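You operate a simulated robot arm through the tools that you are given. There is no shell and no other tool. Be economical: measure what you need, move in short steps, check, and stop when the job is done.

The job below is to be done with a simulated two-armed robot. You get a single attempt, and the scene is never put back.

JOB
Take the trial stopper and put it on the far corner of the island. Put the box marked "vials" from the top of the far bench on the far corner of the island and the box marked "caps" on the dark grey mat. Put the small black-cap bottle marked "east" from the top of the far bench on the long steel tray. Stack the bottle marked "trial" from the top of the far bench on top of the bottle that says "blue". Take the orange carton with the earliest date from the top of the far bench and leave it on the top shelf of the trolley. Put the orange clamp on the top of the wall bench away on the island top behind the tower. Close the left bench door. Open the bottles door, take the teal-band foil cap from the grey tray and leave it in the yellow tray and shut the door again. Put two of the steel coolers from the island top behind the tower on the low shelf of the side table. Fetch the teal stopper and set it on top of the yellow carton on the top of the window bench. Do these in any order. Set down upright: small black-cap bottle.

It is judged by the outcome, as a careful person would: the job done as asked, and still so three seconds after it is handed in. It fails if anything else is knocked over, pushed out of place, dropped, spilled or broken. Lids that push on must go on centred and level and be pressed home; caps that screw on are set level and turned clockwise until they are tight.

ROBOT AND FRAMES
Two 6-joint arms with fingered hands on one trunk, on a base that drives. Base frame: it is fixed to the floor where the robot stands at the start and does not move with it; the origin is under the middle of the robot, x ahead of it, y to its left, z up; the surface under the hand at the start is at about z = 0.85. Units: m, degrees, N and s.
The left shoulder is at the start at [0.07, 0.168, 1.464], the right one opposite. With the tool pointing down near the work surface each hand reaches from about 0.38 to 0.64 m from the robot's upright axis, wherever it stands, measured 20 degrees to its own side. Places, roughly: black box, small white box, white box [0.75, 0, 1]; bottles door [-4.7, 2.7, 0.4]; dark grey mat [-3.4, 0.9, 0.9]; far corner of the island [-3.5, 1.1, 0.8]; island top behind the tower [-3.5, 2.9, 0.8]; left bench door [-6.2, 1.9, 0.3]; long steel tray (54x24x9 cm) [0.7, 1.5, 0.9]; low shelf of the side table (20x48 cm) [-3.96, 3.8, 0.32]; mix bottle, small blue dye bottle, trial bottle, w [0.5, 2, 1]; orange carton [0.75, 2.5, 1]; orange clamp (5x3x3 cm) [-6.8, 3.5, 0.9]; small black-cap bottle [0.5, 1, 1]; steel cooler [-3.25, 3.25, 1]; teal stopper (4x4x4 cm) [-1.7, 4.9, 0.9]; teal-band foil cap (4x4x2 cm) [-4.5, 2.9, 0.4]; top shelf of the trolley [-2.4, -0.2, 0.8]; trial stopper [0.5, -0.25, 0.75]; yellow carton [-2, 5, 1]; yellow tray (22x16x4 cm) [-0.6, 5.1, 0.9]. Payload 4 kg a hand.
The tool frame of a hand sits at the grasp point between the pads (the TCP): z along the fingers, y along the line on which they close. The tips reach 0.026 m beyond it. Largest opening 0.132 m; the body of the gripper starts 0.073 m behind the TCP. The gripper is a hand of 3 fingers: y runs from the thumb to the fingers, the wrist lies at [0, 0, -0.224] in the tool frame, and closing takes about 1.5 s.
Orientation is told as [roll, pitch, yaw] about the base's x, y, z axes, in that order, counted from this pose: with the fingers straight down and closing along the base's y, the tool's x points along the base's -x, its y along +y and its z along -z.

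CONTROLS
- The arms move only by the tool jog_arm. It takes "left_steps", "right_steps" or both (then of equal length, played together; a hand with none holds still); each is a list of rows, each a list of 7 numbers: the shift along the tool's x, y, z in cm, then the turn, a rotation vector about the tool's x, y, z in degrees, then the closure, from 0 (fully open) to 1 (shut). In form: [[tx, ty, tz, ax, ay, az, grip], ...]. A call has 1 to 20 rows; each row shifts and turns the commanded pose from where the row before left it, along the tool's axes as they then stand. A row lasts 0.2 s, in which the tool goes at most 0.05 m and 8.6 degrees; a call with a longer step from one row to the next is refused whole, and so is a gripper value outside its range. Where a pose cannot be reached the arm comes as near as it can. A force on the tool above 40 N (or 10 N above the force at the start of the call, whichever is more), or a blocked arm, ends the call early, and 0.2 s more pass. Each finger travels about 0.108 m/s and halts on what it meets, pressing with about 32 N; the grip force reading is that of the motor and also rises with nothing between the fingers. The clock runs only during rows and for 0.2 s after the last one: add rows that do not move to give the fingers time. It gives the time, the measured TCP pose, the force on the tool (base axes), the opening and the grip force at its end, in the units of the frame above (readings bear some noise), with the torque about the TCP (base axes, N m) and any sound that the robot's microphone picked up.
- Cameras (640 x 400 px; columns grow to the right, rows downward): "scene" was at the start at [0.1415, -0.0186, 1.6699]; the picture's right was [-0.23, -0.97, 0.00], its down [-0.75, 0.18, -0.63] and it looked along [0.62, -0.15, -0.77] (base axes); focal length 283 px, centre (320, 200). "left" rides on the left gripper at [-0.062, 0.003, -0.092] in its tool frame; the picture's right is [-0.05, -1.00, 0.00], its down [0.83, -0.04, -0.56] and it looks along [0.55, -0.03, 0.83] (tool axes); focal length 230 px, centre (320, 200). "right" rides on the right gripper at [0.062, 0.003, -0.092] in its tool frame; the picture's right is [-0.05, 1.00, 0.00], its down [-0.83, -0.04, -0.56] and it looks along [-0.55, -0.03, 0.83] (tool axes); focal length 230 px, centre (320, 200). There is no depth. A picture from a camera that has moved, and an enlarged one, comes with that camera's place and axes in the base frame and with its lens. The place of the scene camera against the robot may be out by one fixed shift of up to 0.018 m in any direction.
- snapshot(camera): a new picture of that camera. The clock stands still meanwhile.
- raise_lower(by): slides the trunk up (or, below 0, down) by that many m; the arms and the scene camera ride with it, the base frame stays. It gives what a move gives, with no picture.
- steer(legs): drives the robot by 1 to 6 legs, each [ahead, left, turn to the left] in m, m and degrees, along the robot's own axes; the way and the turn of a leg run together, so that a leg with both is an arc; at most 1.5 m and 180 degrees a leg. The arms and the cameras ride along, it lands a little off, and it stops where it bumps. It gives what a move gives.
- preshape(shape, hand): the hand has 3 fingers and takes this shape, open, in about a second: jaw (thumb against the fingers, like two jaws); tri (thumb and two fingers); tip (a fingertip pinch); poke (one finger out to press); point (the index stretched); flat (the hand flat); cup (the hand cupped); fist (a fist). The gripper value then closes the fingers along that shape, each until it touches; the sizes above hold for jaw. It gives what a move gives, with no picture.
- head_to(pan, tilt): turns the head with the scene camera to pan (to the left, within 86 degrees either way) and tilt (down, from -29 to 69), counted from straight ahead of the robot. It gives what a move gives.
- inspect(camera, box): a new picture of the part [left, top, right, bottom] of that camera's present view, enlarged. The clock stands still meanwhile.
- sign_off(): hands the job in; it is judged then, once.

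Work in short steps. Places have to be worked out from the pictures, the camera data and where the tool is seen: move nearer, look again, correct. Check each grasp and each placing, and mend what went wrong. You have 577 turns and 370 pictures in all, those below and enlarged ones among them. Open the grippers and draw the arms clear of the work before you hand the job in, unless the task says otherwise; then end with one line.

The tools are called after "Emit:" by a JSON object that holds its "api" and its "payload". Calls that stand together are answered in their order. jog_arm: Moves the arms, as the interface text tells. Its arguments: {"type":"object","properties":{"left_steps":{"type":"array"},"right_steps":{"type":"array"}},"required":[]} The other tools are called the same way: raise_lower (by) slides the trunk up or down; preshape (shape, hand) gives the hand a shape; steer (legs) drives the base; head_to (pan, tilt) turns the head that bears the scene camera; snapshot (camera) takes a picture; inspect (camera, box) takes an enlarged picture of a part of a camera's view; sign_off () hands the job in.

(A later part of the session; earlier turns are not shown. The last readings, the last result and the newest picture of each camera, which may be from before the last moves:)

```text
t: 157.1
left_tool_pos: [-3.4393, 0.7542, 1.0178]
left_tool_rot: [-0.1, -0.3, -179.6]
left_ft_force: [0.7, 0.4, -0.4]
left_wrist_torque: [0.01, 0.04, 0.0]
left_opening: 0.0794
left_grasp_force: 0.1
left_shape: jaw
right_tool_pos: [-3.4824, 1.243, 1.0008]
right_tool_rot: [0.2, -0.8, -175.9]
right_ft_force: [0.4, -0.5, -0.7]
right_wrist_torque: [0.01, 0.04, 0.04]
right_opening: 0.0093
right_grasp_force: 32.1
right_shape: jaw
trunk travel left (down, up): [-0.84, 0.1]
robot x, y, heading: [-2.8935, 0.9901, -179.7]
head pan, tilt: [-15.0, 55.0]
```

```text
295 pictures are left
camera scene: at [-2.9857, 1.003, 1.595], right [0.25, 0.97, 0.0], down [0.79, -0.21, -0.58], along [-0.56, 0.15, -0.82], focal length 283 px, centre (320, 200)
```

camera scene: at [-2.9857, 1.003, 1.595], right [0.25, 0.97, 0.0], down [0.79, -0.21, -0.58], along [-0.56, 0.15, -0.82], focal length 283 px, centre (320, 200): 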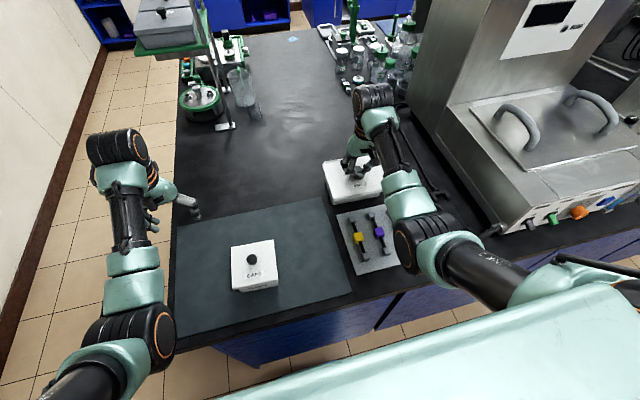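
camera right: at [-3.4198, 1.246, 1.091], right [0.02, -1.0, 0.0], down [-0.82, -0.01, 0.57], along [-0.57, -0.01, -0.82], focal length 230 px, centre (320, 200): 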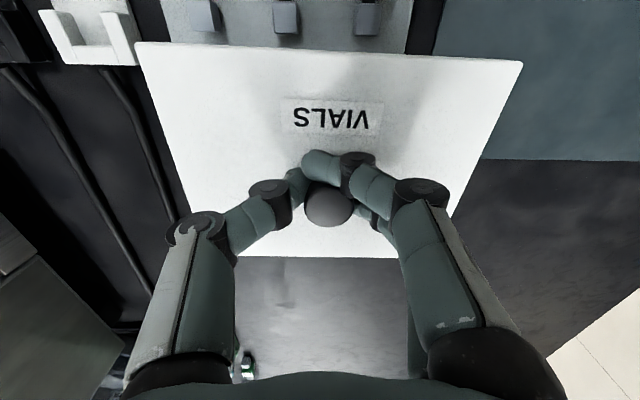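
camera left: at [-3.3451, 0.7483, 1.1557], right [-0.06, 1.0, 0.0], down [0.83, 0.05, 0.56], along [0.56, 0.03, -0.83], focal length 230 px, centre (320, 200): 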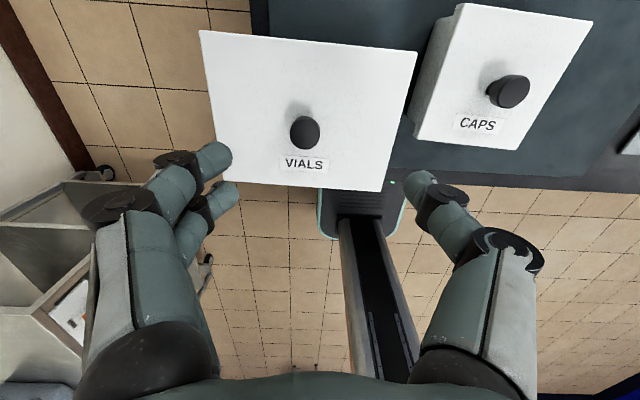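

Lid centre sits about 1 cm ahead of the TCP and body centre is ≈[-3.541, 1.251]. Move over it and lower near.

Emit:
{"api": "jog_arm", "payload": {"right_steps": [[-2.4, -0.7, 0, 0, 0, 0.7, 1], [-2.4, -0.7, 0, 0, 0, 0, 1], [0, 0, 1, 0, 0, 0, 1], [0, 0, 0, 0, 0, 0, 1]]}}

Emit:
{"api": "snapshot", "payload": {"camera": "right"}}

Emit:
{"api": "inspect", "payload": {"camera": "scene", "box": [290, 100, 420, 220]}}

```text
t: 158.1
left_tool_pos: [-3.4436, 0.7554, 1.0153]
left_tool_rot: [0.0, -0.1, -179.6]
left_ft_force: [0.4, -0.1, 0.3]
left_wrist_torque: [-0.04, -0.01, -0.03]
left_opening: 0.0799
left_grasp_force: 0.1
left_shape: jaw
right_tool_pos: [-3.5357, 1.2552, 0.9867]
right_tool_rot: [0.3, -0.3, -176.6]
right_ft_force: [0.6, 0.7, -0.9]
right_wrist_torque: [-0.03, 0.01, 0.0]
right_opening: 0.0091
right_grasp_force: 32.5
right_shape: jaw
trunk travel left (down, up): [-0.84, 0.1]
robot x, y, heading: [-2.8937, 0.9881, -179.5]
head pan, tilt: [-15.0, 55.0]
```

```text
294 pictures are left
camera right: at [-3.4744, 1.2571, 1.0775], right [0.01, -1.0, 0.01], down [-0.83, 0.0, 0.56], along [-0.56, -0.01, -0.83], focal length 230 px, centre (320, 200)
```

right: 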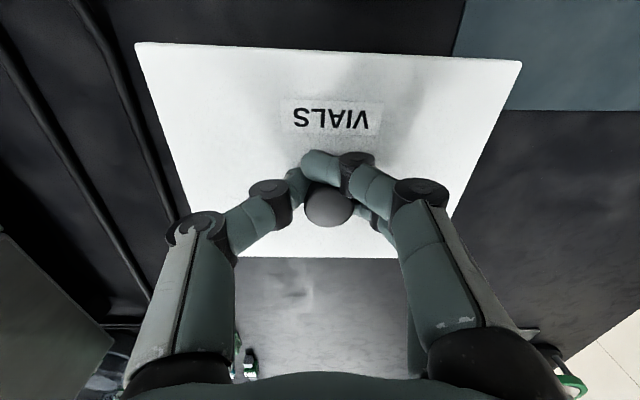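

```text
3.33 times, centred on (355, 160) of scene
camera zoom: at [-2.9943, 1.0048, 1.5941], right [0.25, 0.97, 0.0], down [0.79, -0.21, -0.57], along [-0.55, 0.14, -0.82], focal length 944 px, centre (203, 333)
```

zoom: 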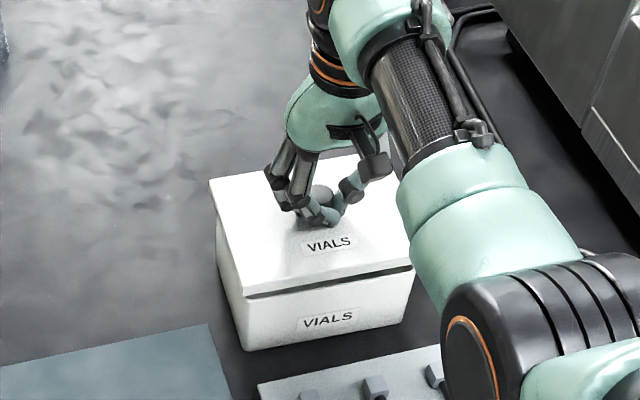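

Nearly aligned. Correct 0.5 cm back and lower gently until contact.

Emit:
{"api": "jog_arm", "payload": {"right_steps": [[0.5, 0.1, 0, 0, 0, 0, 1], [0, 0, 0.8, 0, 0, 0, 1], [0, 0, 0.5, 0, 0, 0, 1], [0, 0, 0.4, 0, 0, 0, 1], [0, 0, 0.3, 0, 0, 0, 1], [0, 0, 0.3, 0, 0, 0, 1], [0, 0, 0, 0, 0, 0, 1]]}}

Emit:
{"api": "inspect", "payload": {"camera": "scene", "box": [290, 100, 420, 220]}}

```text
t: 159.7
left_tool_pos: [-3.4428, 0.7553, 1.0145]
left_tool_rot: [0.1, -0.2, -179.6]
left_ft_force: [-0.3, 0.5, 0.0]
left_wrist_torque: [-0.02, -0.03, 0.0]
left_opening: 0.0797
left_grasp_force: 0.1
left_shape: jaw
right_tool_pos: [-3.5314, 1.254, 0.9662]
right_tool_rot: [0.3, -0.7, -176.6]
right_ft_force: [1.3, 1.4, 6.9]
right_wrist_torque: [-0.36, 0.51, 0.05]
right_opening: 0.0093
right_grasp_force: 31.6
right_shape: jaw
trunk travel left (down, up): [-0.84, 0.1]
robot x, y, heading: [-2.8935, 0.9862, -179.7]
head pan, tilt: [-15.0, 55.0]
```

```text
3.33 times, centred on (355, 160) of scene
camera zoom: at [-2.9926, 1.0045, 1.5943], right [0.25, 0.97, 0.0], down [0.79, -0.21, -0.57], along [-0.56, 0.14, -0.82], focal length 944 px, centre (203, 333)
```

zoom: 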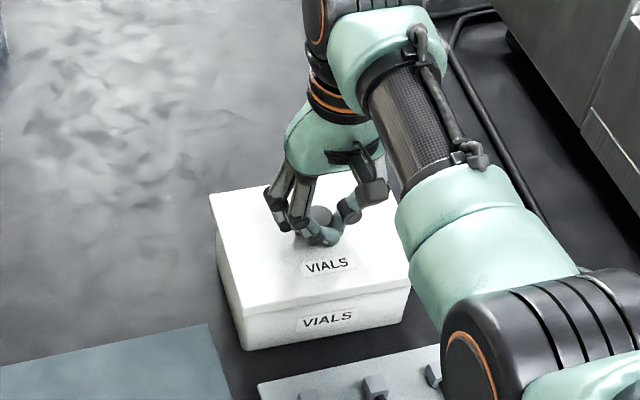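

Well aligned, light contact. Press down in small steps until it snaps home.

Emit:
{"api": "jog_arm", "payload": {"right_steps": [[0, 0, 0.2, 0, 0, 0, 1], [0, 0, 0.2, 0, 0, 0, 1], [0, 0, 0.2, 0, 0, 0, 1], [0, 0, 0.2, 0, 0, 0, 1], [0, 0, 0.2, 0, 0, 0, 1]]}}

Emit:
{"api": "snapshot", "payload": {"camera": "right"}}

```text
t: 160.8
left_tool_pos: [-3.4432, 0.7548, 1.0146]
left_tool_rot: [0.0, -0.1, -179.7]
left_ft_force: [0.0, -0.7, -0.2]
left_wrist_torque: [0.05, -0.01, 0.03]
left_opening: 0.0795
left_grasp_force: 0.1
left_shape: jaw
right_tool_pos: [-3.5364, 1.2546, 0.9603]
right_tool_rot: [0.1, -1.2, -176.6]
right_ft_force: [4.1, 0.3, 15.4]
right_wrist_torque: [-0.1, -0.24, 0.03]
right_opening: 0.01
right_grasp_force: 31.9
right_shape: jaw
trunk travel left (down, up): [-0.84, 0.1]
robot x, y, heading: [-2.8881, 0.9919, -179.9]
head pan, tilt: [-15.0, 55.0]
heard: snap
stopped in row 5 (right hand): the force on the tool passed its limit at 41 N (the readings are from after the stop); the commanded pose is now the measured one
```

```text
291 pictures are left
camera right: at [-3.4725, 1.2573, 1.0513], right [0.01, -1.0, 0.0], down [-0.82, 0.0, 0.57], along [-0.57, -0.01, -0.82], focal length 230 px, centre (320, 200)
```

right: 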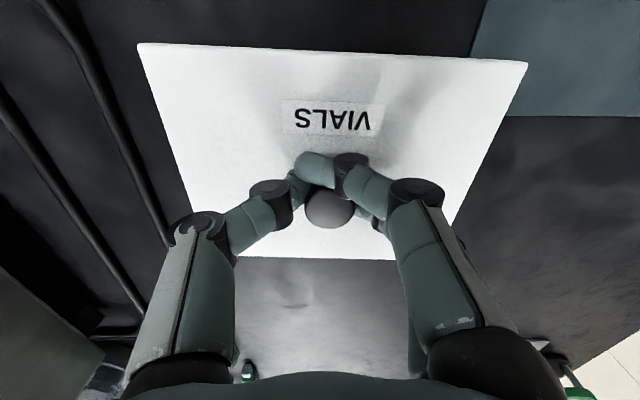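

Snap: lid home. Open without pulling, then rise.

Emit:
{"api": "jog_arm", "payload": {"right_steps": [[0, 0, 0, 0, 0, 0, 0.9], [0, 0, 0, 0, 0, 0, 0.7], [0, 0, 0, 0, 0, 0, 0.5], [0, 0, 0, 0, 0, 0, 0.4], [0, 0, 0, 0, 0, 0, 0.4], [0.3, 0, -2, 0, 0, 0, 0.4], [0.5, 0, -2, 0, 0, 0, 0.4], [0, 0, 0, 0, 0, 0, 0.4]]}}

Emit:
{"api": "inspect", "payload": {"camera": "scene", "box": [220, 100, 420, 300]}}

Emit:
{"api": "snapshot", "payload": {"camera": "right"}}

```text
t: 162.6
left_tool_pos: [-3.4434, 0.7557, 1.014]
left_tool_rot: [0.0, 0.0, -179.6]
left_ft_force: [-0.8, 0.3, 0.4]
left_wrist_torque: [-0.01, -0.01, 0.0]
left_opening: 0.0795
left_grasp_force: 0.1
left_shape: jaw
right_tool_pos: [-3.5275, 1.2555, 0.9997]
right_tool_rot: [0.2, -1.0, -176.8]
right_ft_force: [-0.9, -0.9, -0.2]
right_wrist_torque: [-0.01, 0.01, 0.02]
right_opening: 0.0788
right_grasp_force: 0.0
right_shape: jaw
trunk travel left (down, up): [-0.84, 0.1]
robot x, y, heading: [-2.8928, 0.9893, -179.4]
head pan, tilt: [-15.0, 55.0]
```

```text
2.00 times, centred on (320, 200) of scene
camera zoom: at [-2.9949, 1.0047, 1.5941], right [0.25, 0.97, 0.0], down [0.79, -0.21, -0.57], along [-0.55, 0.14, -0.82], focal length 566 px, centre (320, 200)
```

zoom: 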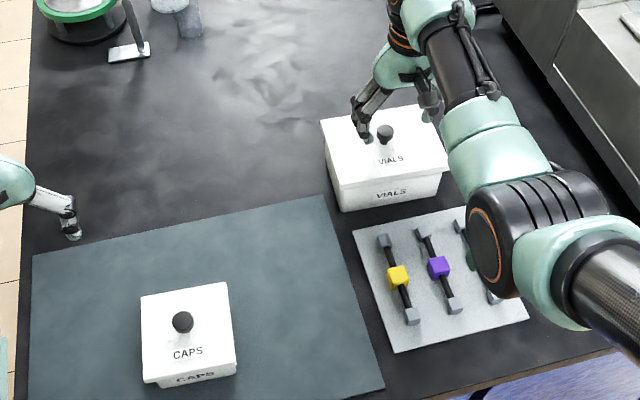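

```text
289 pictures are left
camera right: at [-3.4639, 1.2576, 1.0895], right [0.01, -1.0, 0.0], down [-0.82, 0.0, 0.57], along [-0.57, -0.01, -0.82], focal length 230 px, centre (320, 200)
```

right: 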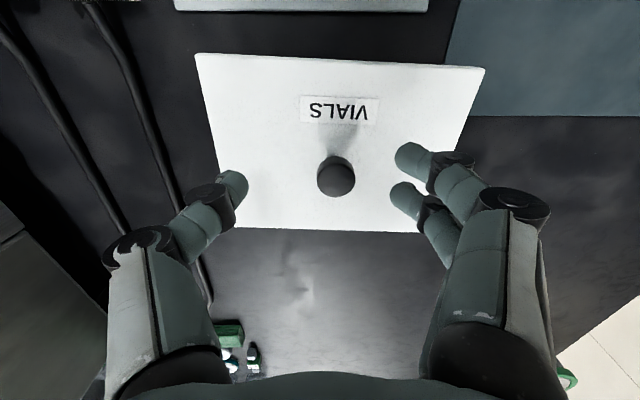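

Vials box is complete. The caps lid may have popped loose on release, so I'll inspect and press it: raise trunk, back off, shift left.

Emit:
{"api": "raise_lower", "payload": {"by": 0.07}}

Emit:
{"api": "steer", "payload": {"legs": [[-0.12, 0, 0], [0, 0.32, 0]]}}

Emit:
{"api": "jog_arm", "payload": {"right_steps": [[2, 0, 1, 0, 0, 3, 0.4], [3, 0, 1, 0, 0, 0, 0.4], [3, 0, 1, 0, 0, 0, 0.4], [0, 0, 0, 0, 0, 0, 0.4]]}}

Emit:
{"api": "snapshot", "payload": {"camera": "right"}}

Emit:
{"api": "head_to", "payload": {"pan": -25, "tilt": 50}}

Emit:
{"api": "snapshot", "payload": {"camera": "scene"}}

```text
t: 163.7
left_tool_pos: [-3.4429, 0.7538, 1.0866]
left_tool_rot: [-0.1, -0.1, -179.7]
left_ft_force: [-0.1, -0.4, -0.8]
left_wrist_torque: [0.0, 0.03, -0.02]
left_opening: 0.0796
left_grasp_force: 0.1
left_shape: jaw
right_tool_pos: [-3.5276, 1.2561, 1.0701]
right_tool_rot: [0.1, -1.1, -176.7]
right_ft_force: [-0.3, -0.6, -0.4]
right_wrist_torque: [0.01, 0.01, -0.01]
right_opening: 0.0788
right_grasp_force: 0.0
right_shape: jaw
trunk travel left (down, up): [-0.91, 0.03]
robot x, y, heading: [-2.8925, 0.9902, -179.9]
head pan, tilt: [-15.0, 55.0]
```

```text
t: 166.7
left_tool_pos: [-3.3216, 0.4394, 1.0851]
left_tool_rot: [0.0, -0.1, -179.7]
left_ft_force: [-0.1, -0.5, -1.0]
left_wrist_torque: [-0.02, -0.03, -0.03]
left_opening: 0.0796
left_grasp_force: 0.1
left_shape: jaw
right_tool_pos: [-3.4045, 0.9391, 1.0701]
right_tool_rot: [0.3, -1.1, -176.6]
right_ft_force: [0.1, 0.1, -1.0]
right_wrist_torque: [0.0, 0.0, 0.01]
right_opening: 0.0787
right_grasp_force: 0.1
right_shape: jaw
trunk travel left (down, up): [-0.91, 0.03]
robot x, y, heading: [-2.7658, 0.6645, -179.8]
head pan, tilt: [-15.0, 55.0]
```

```text
t: 167.7
left_tool_pos: [-3.3226, 0.4367, 1.0853]
left_tool_rot: [0.1, -0.1, -179.6]
left_ft_force: [-0.8, -0.2, -0.5]
left_wrist_torque: [0.01, -0.01, 0.0]
left_opening: 0.0796
left_grasp_force: 0.1
left_shape: jaw
right_tool_pos: [-3.327, 0.9383, 1.0396]
right_tool_rot: [0.2, -1.1, -179.7]
right_ft_force: [0.1, 0.3, 0.5]
right_wrist_torque: [-0.01, 0.04, -0.01]
right_opening: 0.0786
right_grasp_force: 0.1
right_shape: jaw
trunk travel left (down, up): [-0.91, 0.03]
robot x, y, heading: [-2.769, 0.6717, -179.6]
head pan, tilt: [-15.0, 55.0]
```

```text
288 pictures are left
camera right: at [-3.2626, 0.9385, 1.1285], right [-0.05, -1.0, 0.0], down [-0.82, 0.04, 0.57], along [-0.57, 0.02, -0.82], focal length 230 px, centre (320, 200)
```

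right: 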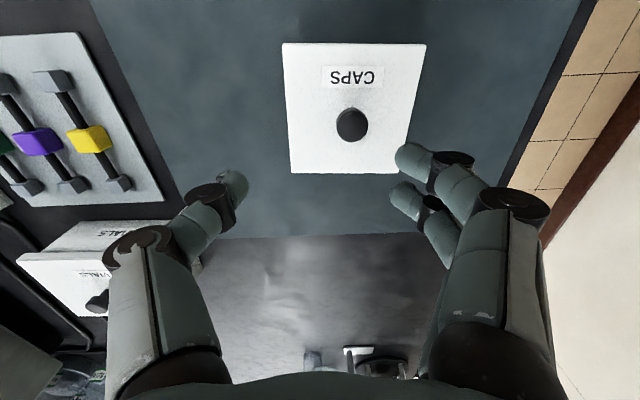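

```text
t: 168.4
left_tool_pos: [-3.3225, 0.4366, 1.0845]
left_tool_rot: [0.0, 0.0, -179.7]
left_ft_force: [0.7, 0.1, -0.1]
left_wrist_torque: [0.0, 0.03, -0.02]
left_opening: 0.0795
left_grasp_force: 0.1
left_shape: jaw
right_tool_pos: [-3.3255, 0.9402, 1.0386]
right_tool_rot: [0.2, -1.0, -179.7]
right_ft_force: [-0.5, -0.8, -0.4]
right_wrist_torque: [0.01, 0.02, 0.0]
right_opening: 0.0789
right_grasp_force: 0.0
right_shape: jaw
trunk travel left (down, up): [-0.91, 0.03]
robot x, y, heading: [-2.7677, 0.6681, -179.5]
head pan, tilt: [-25.0, 50.0]
```

```text
287 pictures are left
camera scene: at [-2.8729, 0.7008, 1.6706], right [0.42, 0.91, 0.0], down [0.7, -0.32, -0.64], along [-0.58, 0.27, -0.77], focal length 283 px, centre (320, 200)
```

scene: 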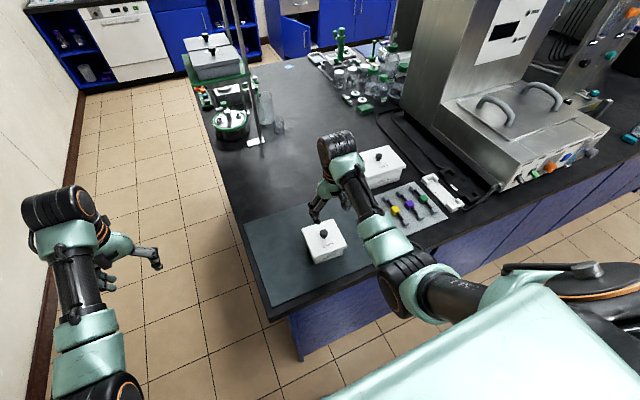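

Grip the caps knob, press straight down, then open without pulling.

Emit:
{"api": "jog_arm", "payload": {"right_steps": [[0.3, 2.6, 2, 0, 1, 0, 0.4], [0, 0, 3, 0, 0, 0, 0.4], [0, 0, 2.5, 0, 0, 0, 0.4], [0, 0, 1.6, 0, 0, 0, 0.4], [0, 0, 0, 0, 0, 0, 0.8], [0, 0, 0, 0, 0, 0, 1], [0, 0, 0, 0, 0, 0, 1], [0, 0, 0, 0, 0, 0, 1], [0, 0, 0, 0, 0, 0, 1]]}}

Emit:
{"api": "jog_arm", "payload": {"right_steps": [[0, 0, 0.2, 0, 0, 0, 1], [0, 0, 0.2, 0, 0, 0, 1], [0, 0, 0.2, 0, 0, 0, 1], [0, 0, 0.2, 0, 0, 0, 1], [0, 0, 0.2, 0, 0, 0, 1]]}}

```text
t: 170.4
left_tool_pos: [-3.3229, 0.437, 1.0841]
left_tool_rot: [0.0, -0.2, -179.7]
left_ft_force: [0.9, 0.0, 0.3]
left_wrist_torque: [0.01, 0.01, 0.03]
left_opening: 0.0798
left_grasp_force: 0.1
left_shape: jaw
right_tool_pos: [-3.3231, 0.9128, 0.9475]
right_tool_rot: [0.2, 0.0, -179.7]
right_ft_force: [-0.8, -0.7, 0.2]
right_wrist_torque: [0.02, 0.0, 0.06]
right_opening: 0.0122
right_grasp_force: 32.3
right_shape: jaw
trunk travel left (down, up): [-0.91, 0.03]
robot x, y, heading: [-2.77, 0.668, -179.7]
head pan, tilt: [-25.0, 50.0]
heard: snap
```

```text
t: 171.7
left_tool_pos: [-3.3198, 0.4365, 1.0862]
left_tool_rot: [-0.1, -0.2, -179.7]
left_ft_force: [-0.7, -0.4, -0.6]
left_wrist_torque: [0.0, 0.02, 0.01]
left_opening: 0.0797
left_grasp_force: 0.0
left_shape: jaw
right_tool_pos: [-3.3263, 0.9128, 0.9454]
right_tool_rot: [0.1, -1.0, -179.7]
right_ft_force: [7.1, -0.4, 23.7]
right_wrist_torque: [0.38, -0.59, -0.1]
right_opening: 0.0139
right_grasp_force: 32.3
right_shape: jaw
trunk travel left (down, up): [-0.91, 0.03]
robot x, y, heading: [-2.7697, 0.6704, -179.8]
head pan, tilt: [-25.0, 50.0]
stopped in row 5 (right hand): the force on the tool passed its limit at 41 N (the readings are from after the stop); the commanded pose is now the measured one
```

Pressed to 41 N with no further click, so it's seated. Open without pulling and rise.

Emit:
{"api": "jog_arm", "payload": {"right_steps": [[0, 0, 0, 0, 0, 0, 0.9], [0, 0, 0, 0, 0, 0, 0.7], [0, 0, 0, 0, 0, 0, 0.5], [0, 0, 0, 0, 0, 0, 0.4], [0, 0, 0, 0, 0, 0, 0.4]]}}

Emit:
{"api": "jog_arm", "payload": {"right_steps": [[0, 0, -2, 0, 0, 0, 0.4], [0, 0, -3, 0, 0, 0, 0.5], [0, 0, -2, 0, 0, 0, 1], [0, 0, 0, 0, 0, 0, 1], [0, 0, 0, 0, 0, 0, 1], [0, 0, 0, 0, 0, 0, 1], [0, 0, 0, 0, 0, 0, 1]]}}

Emit:
{"api": "inspect", "payload": {"camera": "scene", "box": [280, 180, 400, 280]}}

Emit:
{"api": "snapshot", "payload": {"camera": "right"}}

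```text
t: 172.9
left_tool_pos: [-3.3187, 0.436, 1.0867]
left_tool_rot: [-0.1, -0.2, -179.6]
left_ft_force: [0.5, 0.6, 0.9]
left_wrist_torque: [0.01, -0.03, -0.01]
left_opening: 0.0798
left_grasp_force: 0.1
left_shape: jaw
right_tool_pos: [-3.3267, 0.9126, 0.9461]
right_tool_rot: [0.0, -1.1, -179.7]
right_ft_force: [-2.1, 2.9, 30.0]
right_wrist_torque: [-0.05, -0.12, 0.03]
right_opening: 0.0625
right_grasp_force: 0.1
right_shape: jaw
trunk travel left (down, up): [-0.91, 0.03]
robot x, y, heading: [-2.7712, 0.6679, -179.8]
head pan, tilt: [-25.0, 50.0]
```

```text
t: 174.5
left_tool_pos: [-3.322, 0.4381, 1.0854]
left_tool_rot: [0.0, 0.0, -179.6]
left_ft_force: [0.8, 0.1, -0.5]
left_wrist_torque: [-0.03, -0.03, -0.01]
left_opening: 0.0796
left_grasp_force: 0.1
left_shape: jaw
right_tool_pos: [-3.3262, 0.9139, 1.0115]
right_tool_rot: [0.1, -0.6, -179.7]
right_ft_force: [-0.1, -0.1, -0.1]
right_wrist_torque: [-0.01, 0.02, 0.0]
right_opening: 0.0
right_grasp_force: 31.8
right_shape: jaw
trunk travel left (down, up): [-0.91, 0.03]
robot x, y, heading: [-2.7702, 0.6695, -179.5]
head pan, tilt: [-25.0, 50.0]
heard: snap
```

```text
4.00 times, centred on (340, 230) of scene
camera zoom: at [-2.873, 0.7009, 1.6706], right [0.42, 0.91, 0.0], down [0.7, -0.32, -0.64], along [-0.58, 0.27, -0.77], focal length 1133 px, centre (240, 80)
```

zoom: 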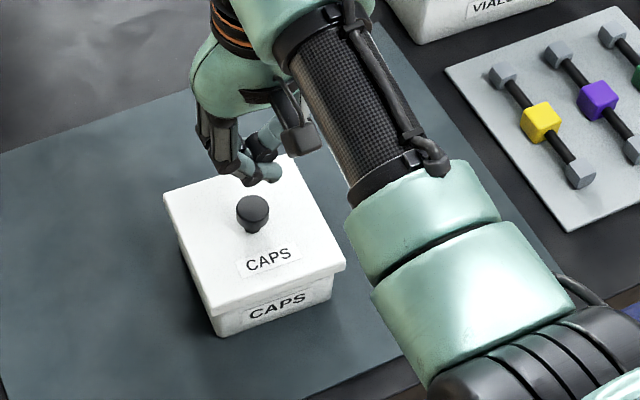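

```text
285 pictures are left
camera right: at [-3.2635, 0.9124, 1.1015], right [-0.05, -1.0, 0.0], down [-0.82, 0.04, 0.56], along [-0.56, 0.02, -0.83], focal length 230 px, centre (320, 200)
```

right: 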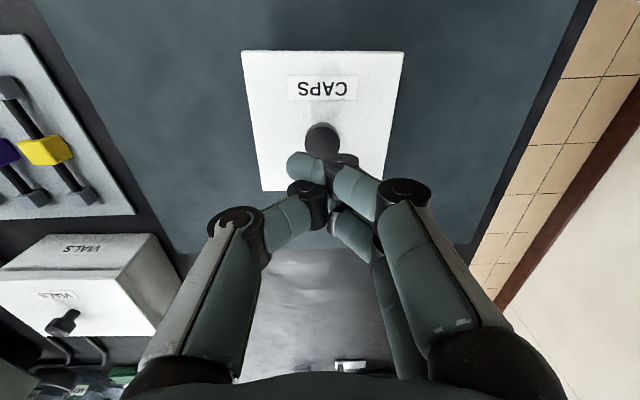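

The snap may be the lid relaxing. Press the knob top once more with closed fingertips and listen.

Emit:
{"api": "jog_arm", "payload": {"right_steps": [[0.9, 0, 1.5, 0, 0.6, 0, 1], [0, 0, 1, 0, 0, 0, 1], [0, 0, 0.4, 0, 0, 0, 1], [0, 0, 0.3, 0, 0, 0, 1], [0, 0, 0.3, 0, 0, 0, 1], [0, 0, 0.3, 0, 0, 0, 1], [0, 0, 0.3, 0, 0, 0, 1], [0, 0, 0.3, 0, 0, 0, 1], [0, 0, 0.3, 0, 0, 0, 1], [0, 0, 0.3, 0, 0, 0, 1]]}}

```text
t: 176.7
left_tool_pos: [-3.3197, 0.4373, 1.0866]
left_tool_rot: [0.0, -0.2, -179.7]
left_ft_force: [0.0, -0.9, 0.2]
left_wrist_torque: [-0.02, 0.02, -0.02]
left_opening: 0.0795
left_grasp_force: 0.2
left_shape: jaw
right_tool_pos: [-3.3164, 0.9159, 0.966]
right_tool_rot: [0.0, -0.6, -179.7]
right_ft_force: [0.2, 5.0, 22.9]
right_wrist_torque: [-0.14, 0.0, -0.01]
right_opening: 0.0001
right_grasp_force: 32.6
right_shape: jaw
trunk travel left (down, up): [-0.91, 0.03]
robot x, y, heading: [-2.7684, 0.6699, -180.0]
head pan, tilt: [-25.0, 50.0]
```

Press a little more, then rise.

Emit:
{"api": "jog_arm", "payload": {"right_steps": [[0, 0, 0.2, 0, 0, 0, 1], [0, 0, 0.2, 0, 0, 0, 1], [0, 0, 0.2, 0, 0, 0, 1]]}}

Emit:
{"api": "jog_arm", "payload": {"right_steps": [[0, 0, -0.5, 0, 0, 0, 1], [0, 0, -1, 0, 0, 0, 1], [0, 0, -2, 0, 0, 0, 1], [0, 0, -3, 0, 0, 0, 1], [0, 0, -3, 0, 0, 0, 0.4], [0, 0, 0, 0, 0, 0, 0.4]]}}

Emit:
{"api": "inspect", "payload": {"camera": "scene", "box": [280, 140, 420, 280]}}

```text
t: 177.4
left_tool_pos: [-3.3186, 0.4379, 1.0867]
left_tool_rot: [-0.1, -0.2, -179.8]
left_ft_force: [-0.9, 0.2, -0.9]
left_wrist_torque: [0.0, 0.01, 0.01]
left_opening: 0.0795
left_grasp_force: 0.0
left_shape: jaw
right_tool_pos: [-3.3202, 0.9152, 0.9651]
right_tool_rot: [-0.2, -1.0, -179.8]
right_ft_force: [6.4, 2.1, 21.4]
right_wrist_torque: [-0.12, -0.17, 0.1]
right_opening: 0.0
right_grasp_force: 31.7
right_shape: jaw
trunk travel left (down, up): [-0.91, 0.03]
robot x, y, heading: [-2.7686, 0.6677, -179.6]
head pan, tilt: [-25.0, 50.0]
stopped in row 3 (right hand): the force on the tool passed its limit at 42 N (the readings are from after the stop); the commanded pose is now the measured one
```

```text
t: 178.8
left_tool_pos: [-3.3211, 0.4376, 1.0855]
left_tool_rot: [-0.1, -0.1, -179.7]
left_ft_force: [-0.1, 0.0, 0.9]
left_wrist_torque: [0.02, 0.02, -0.01]
left_opening: 0.0798
left_grasp_force: 0.0
left_shape: jaw
right_tool_pos: [-3.32, 0.9155, 1.0584]
right_tool_rot: [0.0, -0.7, -179.8]
right_ft_force: [-0.1, -0.9, -0.8]
right_wrist_torque: [0.01, 0.01, 0.02]
right_opening: 0.0788
right_grasp_force: 0.0
right_shape: jaw
trunk travel left (down, up): [-0.91, 0.03]
robot x, y, heading: [-2.7682, 0.6669, -179.6]
head pan, tilt: [-25.0, 50.0]
```

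```text
2.86 times, centred on (350, 210) of scene
camera zoom: at [-2.8721, 0.7008, 1.6707], right [0.42, 0.91, 0.0], down [0.7, -0.32, -0.64], along [-0.58, 0.27, -0.77], focal length 809 px, centre (234, 171)
```

zoom: 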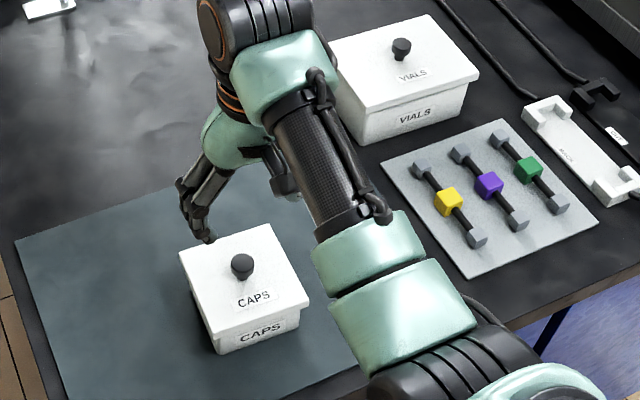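

Both boxes are in place with lids home. Next: far bench bottles and carton. Drive back and turn towards the far bench around y≈2.2.

Emit:
{"api": "steer", "payload": {"legs": [[-1.3, 0, 0], [0, 0, 180], [0.6, 1.4, 0], [0.35, 0.1, 0]]}}

Emit:
{"api": "head_to", "payload": {"pan": 0, "tilt": 40}}

Emit:
{"api": "snapshot", "payload": {"camera": "scene"}}

```text
refused: leg 3 is longer than a leg can be; nothing moved
```

```text
t: 179.7
left_tool_pos: [-3.3224, 0.4377, 1.0852]
left_tool_rot: [0.0, -0.1, -179.7]
left_ft_force: [-1.1, 0.0, 1.0]
left_wrist_torque: [-0.01, 0.0, 0.01]
left_opening: 0.0798
left_grasp_force: 0.1
left_shape: jaw
right_tool_pos: [-3.3196, 0.9156, 1.0576]
right_tool_rot: [-0.1, -0.6, -179.8]
right_ft_force: [0.1, -0.1, 0.1]
right_wrist_torque: [0.0, 0.02, -0.01]
right_opening: 0.0789
right_grasp_force: 0.1
right_shape: jaw
trunk travel left (down, up): [-0.91, 0.03]
robot x, y, heading: [-2.7698, 0.672, -180.0]
head pan, tilt: [0.0, 40.0]
```

```text
283 pictures are left
camera scene: at [-2.8876, 0.6684, 1.6848], right [0.0, 1.0, 0.0], down [0.64, 0.0, -0.77], along [-0.77, 0.0, -0.64], focal length 283 px, centre (320, 200)
```

scene: 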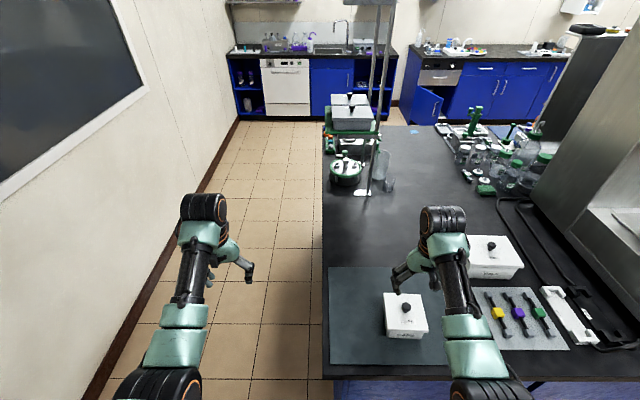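

Leg too long; split it.

Emit:
{"api": "steer", "payload": {"legs": [[-1.3, 0, 0], [0, 0, 180], [0.5, 0.8, 0], [0.5, 0.75, 0]]}}

Emit:
{"api": "snapshot", "payload": {"camera": "scene"}}

```text
t: 202.5
left_tool_pos: [0.0396, 2.5058, 1.0854]
left_tool_rot: [0.0, -0.1, 2.1]
left_ft_force: [-0.1, -0.3, 0.3]
left_wrist_torque: [0.0, -0.02, -0.03]
left_opening: 0.0798
left_grasp_force: 0.1
left_shape: jaw
right_tool_pos: [0.0515, 2.0268, 1.0584]
right_tool_rot: [-0.1, -0.7, 1.9]
right_ft_force: [-0.4, -0.3, -0.6]
right_wrist_torque: [0.02, -0.04, 0.0]
right_opening: 0.0788
right_grasp_force: 0.0
right_shape: jaw
trunk travel left (down, up): [-0.91, 0.03]
robot x, y, heading: [-0.5078, 2.2594, 1.7]
head pan, tilt: [0.0, 40.0]
```

```text
282 pictures are left
camera scene: at [-0.3549, 2.2616, 1.6849], right [0.03, -1.0, 0.0], down [-0.64, -0.02, -0.77], along [0.77, 0.03, -0.64], focal length 283 px, centre (320, 200)
```

scene: 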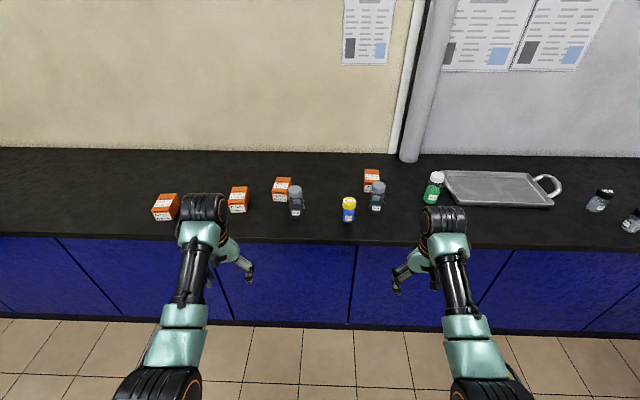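

Zoom in to read the labels on the cartons and bottles.

Emit:
{"api": "inspect", "payload": {"camera": "scene", "box": [140, 160, 260, 230]}}

Emit:
{"api": "inspect", "payload": {"camera": "scene", "box": [260, 155, 400, 235]}}

Emit:
{"api": "inspect", "payload": {"camera": "scene", "box": [400, 155, 640, 245]}}

```text
5.33 times, centred on (200, 195) of scene
camera zoom: at [-0.3549, 2.2616, 1.6849], right [0.03, -1.0, 0.0], down [-0.64, -0.02, -0.77], along [0.77, 0.03, -0.64], focal length 1510 px, centre (960, 227)
```

zoom: 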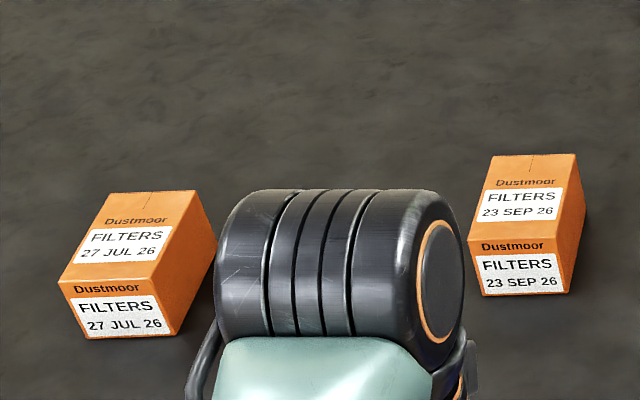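

```text
4.57 times, centred on (330, 195) of scene
camera zoom: at [-0.3549, 2.2616, 1.6849], right [0.03, -1.0, 0.0], down [-0.64, -0.02, -0.77], along [0.77, 0.03, -0.64], focal length 1294 px, centre (274, 223)
```

zoom: 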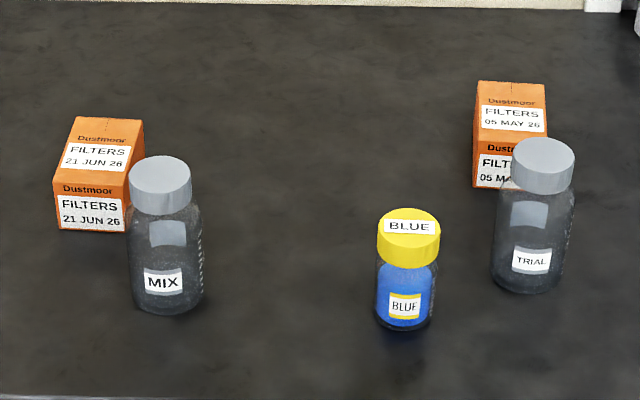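

```text
2.67 times, centred on (520, 200) of scene
camera zoom: at [-0.3549, 2.2616, 1.6849], right [0.03, -1.0, 0.0], down [-0.64, -0.02, -0.77], along [0.77, 0.03, -0.64], focal length 755 px, centre (-213, 200)
```

zoom: 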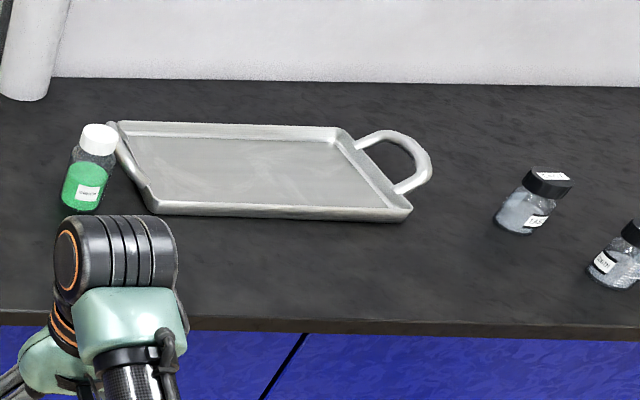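

Earliest date is 05 MAY 26 (behind the trial bottle). Raise the trunk fully, straighten heading and approach so the right hand faces the trial bottle (~[0.585, 2.05]).

Emit:
{"api": "steer", "payload": {"legs": [[0, 0, -1.7], [0.5, 0.03, 0]]}}

Emit:
{"api": "raise_lower", "payload": {"by": 0.03}}

Emit:
{"api": "head_to", "payload": {"pan": -15, "tilt": 55}}

Emit:
{"api": "snapshot", "payload": {"camera": "scene"}}

Emit:
{"api": "snapshot", "payload": {"camera": "right"}}

```text
t: 205.9
left_tool_pos: [0.5471, 2.5277, 1.0871]
left_tool_rot: [-0.1, -0.2, 0.6]
left_ft_force: [-0.7, 0.2, -0.5]
left_wrist_torque: [0.01, -0.02, -0.02]
left_opening: 0.0795
left_grasp_force: 0.1
left_shape: jaw
right_tool_pos: [0.5476, 2.0484, 1.0586]
right_tool_rot: [0.0, -0.7, 0.6]
right_ft_force: [-0.1, -0.2, 0.5]
right_wrist_torque: [0.0, -0.03, 0.01]
right_opening: 0.0786
right_grasp_force: 0.1
right_shape: jaw
trunk travel left (down, up): [-0.91, 0.03]
robot x, y, heading: [-0.0077, 2.2915, 0.7]
head pan, tilt: [0.0, 40.0]
```

```text
t: 206.6
left_tool_pos: [0.549, 2.5281, 1.115]
left_tool_rot: [0.0, -0.1, 0.7]
left_ft_force: [0.1, 0.0, -0.5]
left_wrist_torque: [0.02, -0.04, -0.01]
left_opening: 0.0799
left_grasp_force: 0.1
left_shape: jaw
right_tool_pos: [0.5482, 2.0492, 1.0892]
right_tool_rot: [-0.2, -0.6, 0.5]
right_ft_force: [0.0, -0.6, 0.1]
right_wrist_torque: [0.0, -0.02, 0.01]
right_opening: 0.0788
right_grasp_force: 0.1
right_shape: jaw
trunk travel left (down, up): [-0.94, 0.0]
robot x, y, heading: [-0.0012, 2.2919, 0.6]
head pan, tilt: [0.0, 40.0]
```

```text
t: 207.4
left_tool_pos: [0.5483, 2.5265, 1.1143]
left_tool_rot: [-0.1, -0.1, 0.8]
left_ft_force: [-0.4, 0.2, -0.6]
left_wrist_torque: [0.05, 0.01, -0.01]
left_opening: 0.0799
left_grasp_force: 0.1
left_shape: jaw
right_tool_pos: [0.5491, 2.0487, 1.0868]
right_tool_rot: [0.0, -0.6, 0.5]
right_ft_force: [0.4, -0.2, 0.5]
right_wrist_torque: [-0.03, 0.02, 0.01]
right_opening: 0.0789
right_grasp_force: 0.1
right_shape: jaw
trunk travel left (down, up): [-0.94, 0.0]
robot x, y, heading: [-0.0028, 2.2926, 0.4]
head pan, tilt: [-15.0, 55.0]
```

```text
278 pictures are left
camera scene: at [0.1343, 2.274, 1.6941], right [-0.25, -0.97, 0.0], down [-0.79, 0.2, -0.57], along [0.56, -0.14, -0.82], focal length 283 px, centre (320, 200)
```

scene: 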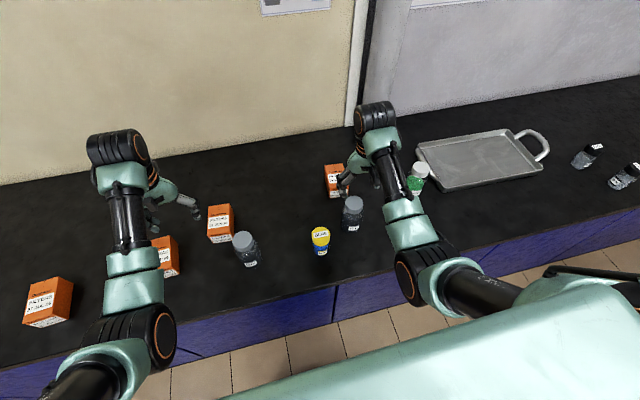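

```text
277 pictures are left
camera right: at [0.4863, 2.0534, 1.1774], right [0.04, 1.0, 0.0], down [0.82, -0.04, 0.56], along [0.56, -0.03, -0.83], focal length 230 px, centre (320, 200)
```

right: 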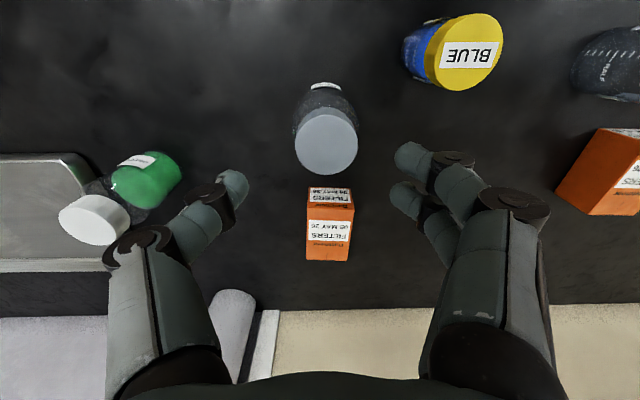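

Trial bottle axis ≈[0.560, 2.055]. Open wider, align, descend around it to z≈0.93 and check.

Emit:
{"api": "jog_arm", "payload": {"right_steps": [[-1.1, 0.6, 0, 0, 0.6, 0, 0.1], [0, 0, 2, 0, 0, 0, 0.1], [0, 0, 2, 0, 0, 0, 0.1], [0, 0, 2, 0, 0, 0, 0.1], [0, 0, 0, 0, 0, 0, 0.1]]}}

Emit:
{"api": "snapshot", "payload": {"camera": "right"}}

```text
t: 208.6
left_tool_pos: [0.5483, 2.5264, 1.1158]
left_tool_rot: [0.0, 0.0, 0.5]
left_ft_force: [0.2, -0.2, 0.2]
left_wrist_torque: [0.0, -0.01, 0.02]
left_opening: 0.0798
left_grasp_force: 0.0
left_shape: jaw
right_tool_pos: [0.5596, 2.054, 1.0279]
right_tool_rot: [0.0, -0.1, 0.5]
right_ft_force: [0.6, 0.7, -0.3]
right_wrist_torque: [0.02, 0.0, 0.0]
right_opening: 0.1186
right_grasp_force: 0.1
right_shape: jaw
trunk travel left (down, up): [-0.94, 0.0]
robot x, y, heading: [-0.0012, 2.2942, 0.5]
head pan, tilt: [-15.0, 55.0]
```

```text
276 pictures are left
camera right: at [0.4979, 2.0594, 1.1185], right [0.04, 1.0, 0.0], down [0.83, -0.04, 0.56], along [0.56, -0.03, -0.83], focal length 230 px, centre (320, 200)
```

right: 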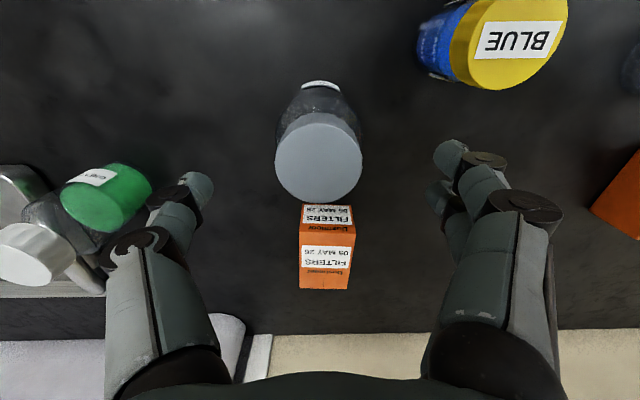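

Aligned within a few mm. Descend to z≈0.92.

Emit:
{"api": "jog_arm", "payload": {"right_steps": [[-0.3, 0, 3, 0, 0, 0, 0.1], [0, 0, 3, 0, 0, 0, 0.1], [0, 0, 3, 0, 0, 0, 0.1], [0, 0, 1.7, 0, 0, 0, 0.1], [0, 0, 0, 0, 0, 0, 0.1]]}}

Emit:
{"api": "snapshot", "payload": {"camera": "right"}}

Emit:
{"api": "inspect", "payload": {"camera": "scene", "box": [290, 130, 430, 270]}}

```text
t: 209.8
left_tool_pos: [0.5473, 2.5271, 1.1165]
left_tool_rot: [0.0, 0.0, 0.6]
left_ft_force: [0.1, -0.7, 0.4]
left_wrist_torque: [0.0, -0.01, -0.01]
left_opening: 0.0798
left_grasp_force: 0.0
left_shape: jaw
right_tool_pos: [0.5631, 2.0535, 0.9226]
right_tool_rot: [-0.1, -0.3, 0.5]
right_ft_force: [1.2, -3.1, 9.8]
right_wrist_torque: [0.0, 0.16, 0.07]
right_opening: 0.1186
right_grasp_force: 0.2
right_shape: jaw
trunk travel left (down, up): [-0.94, 0.0]
robot x, y, heading: [-0.0043, 2.289, 0.6]
head pan, tilt: [-15.0, 55.0]
```

```text
275 pictures are left
camera right: at [0.5007, 2.0585, 1.0135], right [0.04, 1.0, 0.0], down [0.83, -0.03, 0.56], along [0.56, -0.03, -0.83], focal length 230 px, centre (320, 200)
```

right: 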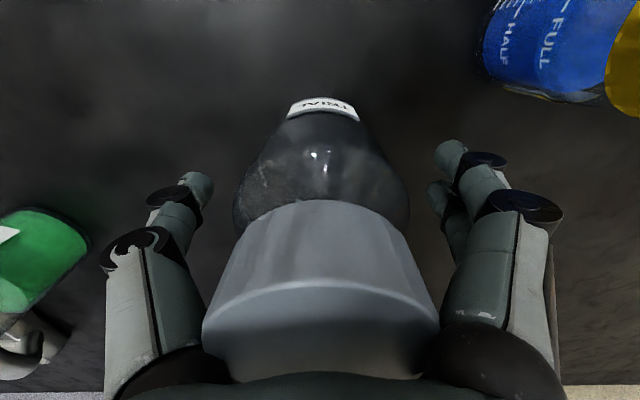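

```text
2.86 times, centred on (360, 200) of scene
camera zoom: at [0.1319, 2.2739, 1.6944], right [-0.25, -0.97, 0.0], down [-0.79, 0.2, -0.57], along [0.56, -0.14, -0.82], focal length 809 px, centre (206, 200)
```

zoom: 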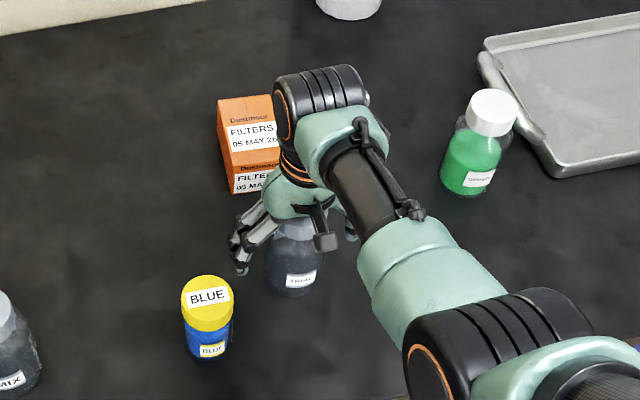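

The palm touched the cap top (bottle ~14 cm tall). Rise 1 cm and close.

Emit:
{"api": "jog_arm", "payload": {"right_steps": [[0, 0, -1.0, 0, 0, 0, 0.1], [0, 0, 0, 0, 0, 0, 0.3], [0, 0, 0, 0, 0, 0, 0.6], [0, 0, 0, 0, 0, 0, 0.8], [0, 0, 0, 0, 0, 0, 0.8], [0, 0, 0, 0, 0, 0, 0.8]]}}

Emit:
{"api": "jog_arm", "payload": {"right_steps": [[0, 0, -1, 0, 0, 0, 0.8], [0, 0, -2, 0, 0, 0, 0.8], [0, 0, -2, 0, 0, 0, 0.8], [0, 0, 0, 0, 0, 0, 0.8]]}}

Emit:
{"api": "snapshot", "payload": {"camera": "right"}}

Emit:
{"api": "inspect", "payload": {"camera": "scene", "box": [290, 130, 430, 270]}}

```text
t: 211.2
left_tool_pos: [0.5491, 2.5269, 1.115]
left_tool_rot: [-0.1, 0.0, 0.7]
left_ft_force: [0.1, 0.8, 0.1]
left_wrist_torque: [-0.02, 0.02, -0.01]
left_opening: 0.0797
left_grasp_force: 0.1
left_shape: jaw
right_tool_pos: [0.5632, 2.0555, 0.9308]
right_tool_rot: [-0.2, 0.0, 0.6]
right_ft_force: [0.4, 0.4, -0.9]
right_wrist_torque: [0.0, -0.03, 0.0]
right_opening: 0.0604
right_grasp_force: 32.4
right_shape: jaw
trunk travel left (down, up): [-0.94, 0.0]
robot x, y, heading: [-0.0036, 2.2922, 0.5]
head pan, tilt: [-15.0, 55.0]
```

```text
t: 212.2
left_tool_pos: [0.5484, 2.5261, 1.1151]
left_tool_rot: [0.0, -0.1, 0.6]
left_ft_force: [0.2, -0.2, 0.2]
left_wrist_torque: [0.04, -0.01, 0.01]
left_opening: 0.0797
left_grasp_force: 0.1
left_shape: jaw
right_tool_pos: [0.5627, 2.054, 0.9817]
right_tool_rot: [-0.1, 0.0, 0.5]
right_ft_force: [-0.5, 0.1, -2.6]
right_wrist_torque: [-0.02, -0.01, -0.01]
right_opening: 0.0603
right_grasp_force: 31.7
right_shape: jaw
trunk travel left (down, up): [-0.94, 0.0]
robot x, y, heading: [-0.0033, 2.2921, 0.6]
head pan, tilt: [-15.0, 55.0]
```

```text
273 pictures are left
camera right: at [0.5013, 2.0589, 1.0716], right [0.04, 1.0, 0.0], down [0.83, -0.04, 0.56], along [0.55, -0.03, -0.83], focal length 230 px, centre (320, 200)
```

right: 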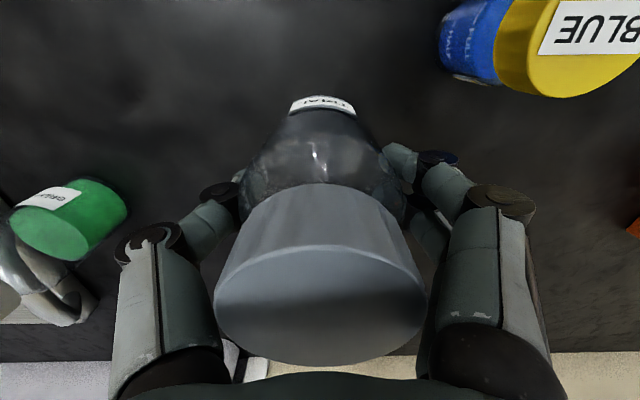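

```text
2.86 times, centred on (360, 200) of scene
camera zoom: at [0.1341, 2.2738, 1.6941], right [-0.25, -0.97, 0.0], down [-0.79, 0.2, -0.57], along [0.56, -0.14, -0.82], focal length 809 px, centre (206, 200)
```

zoom: 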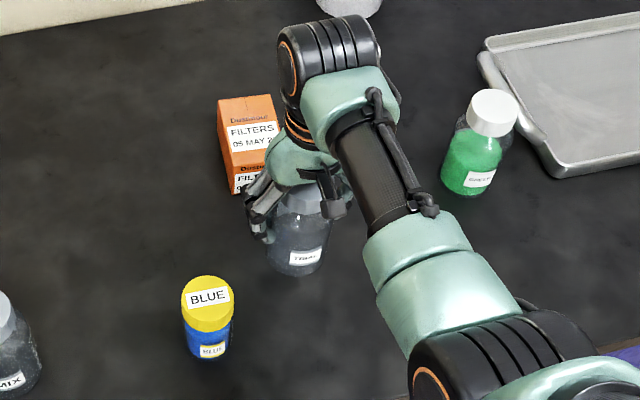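

Bottle held (bottom 8.1 cm below TCP). Blue cap centre ≈[0.500, 2.1745], top ≈0.953. Raise and shift the base so the bottle comes over it.

Emit:
{"api": "jog_arm", "payload": {"right_steps": [[0, 0, -3, 0, 0, 0, 0.8], [0, 0, -3, 0, 0, 0, 0.8], [0, 0, -2.5, 0, 0, 0, 0.8], [0, 0, 0, 0, 0, 0, 0.8]]}}

Emit:
{"api": "steer", "payload": {"legs": [[-0.06, 0.12, 0]]}}

Emit:
{"api": "snapshot", "payload": {"camera": "right"}}

Emit:
{"api": "head_to", "payload": {"pan": -25, "tilt": 50}}

Emit:
{"api": "inspect", "payload": {"camera": "scene", "box": [240, 130, 440, 290]}}

```text
t: 213.2
left_tool_pos: [0.5492, 2.5275, 1.1158]
left_tool_rot: [-0.1, 0.0, 0.7]
left_ft_force: [-0.8, -0.1, 0.9]
left_wrist_torque: [0.0, 0.02, -0.01]
left_opening: 0.0796
left_grasp_force: 0.1
left_shape: jaw
right_tool_pos: [0.5635, 2.0547, 1.0651]
right_tool_rot: [-0.1, 0.0, 0.4]
right_ft_force: [0.6, -0.5, -2.7]
right_wrist_torque: [-0.02, -0.01, 0.0]
right_opening: 0.0605
right_grasp_force: 32.3
right_shape: jaw
trunk travel left (down, up): [-0.94, 0.0]
robot x, y, heading: [-0.003, 2.2914, 0.7]
head pan, tilt: [-15.0, 55.0]
```

```text
t: 214.5
left_tool_pos: [0.4895, 2.6427, 1.1148]
left_tool_rot: [0.1, 0.1, 0.5]
left_ft_force: [0.1, -0.3, -0.2]
left_wrist_torque: [0.03, 0.05, 0.0]
left_opening: 0.08
left_grasp_force: 0.0
left_shape: jaw
right_tool_pos: [0.5032, 2.1703, 1.0641]
right_tool_rot: [0.0, 0.0, 0.4]
right_ft_force: [-0.4, -1.2, -2.4]
right_wrist_torque: [0.0, -0.03, 0.0]
right_opening: 0.0607
right_grasp_force: 32.7
right_shape: jaw
trunk travel left (down, up): [-0.94, 0.0]
robot x, y, heading: [-0.0629, 2.4152, 0.6]
head pan, tilt: [-15.0, 55.0]
```

```text
271 pictures are left
camera right: at [0.4416, 2.1746, 1.1547], right [0.04, 1.0, 0.0], down [0.83, -0.04, 0.55], along [0.55, -0.02, -0.83], focal length 230 px, centre (320, 200)
```

right: 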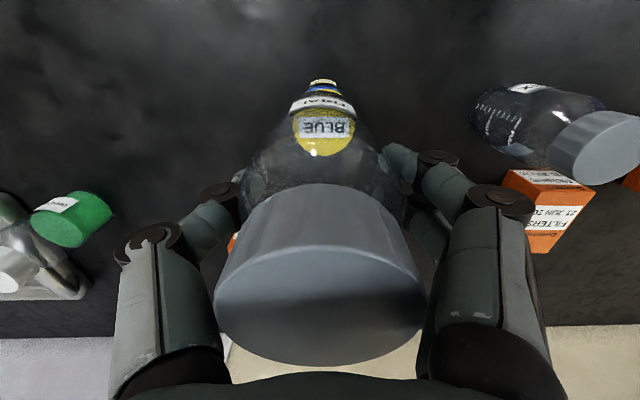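

```text
t: 215.2
left_tool_pos: [0.4882, 2.6455, 1.1149]
left_tool_rot: [-0.1, 0.0, 0.4]
left_ft_force: [0.4, -0.9, 0.0]
left_wrist_torque: [0.02, -0.01, 0.02]
left_opening: 0.0798
left_grasp_force: 0.0
left_shape: jaw
right_tool_pos: [0.5014, 2.1734, 1.0648]
right_tool_rot: [-0.1, 0.0, 0.4]
right_ft_force: [-0.6, -0.5, -1.7]
right_wrist_torque: [-0.01, -0.03, 0.01]
right_opening: 0.0603
right_grasp_force: 31.8
right_shape: jaw
trunk travel left (down, up): [-0.94, 0.0]
robot x, y, heading: [-0.0657, 2.4081, 0.5]
head pan, tilt: [-25.0, 50.0]
```

```text
2.50 times, centred on (340, 210) of scene
camera zoom: at [0.0733, 2.3787, 1.7006], right [-0.41, -0.91, 0.0], down [-0.7, 0.32, -0.64], along [0.58, -0.27, -0.77], focal length 708 px, centre (270, 175)
```

zoom: 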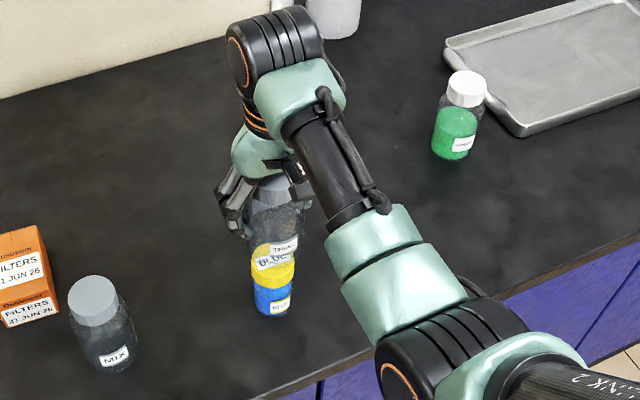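

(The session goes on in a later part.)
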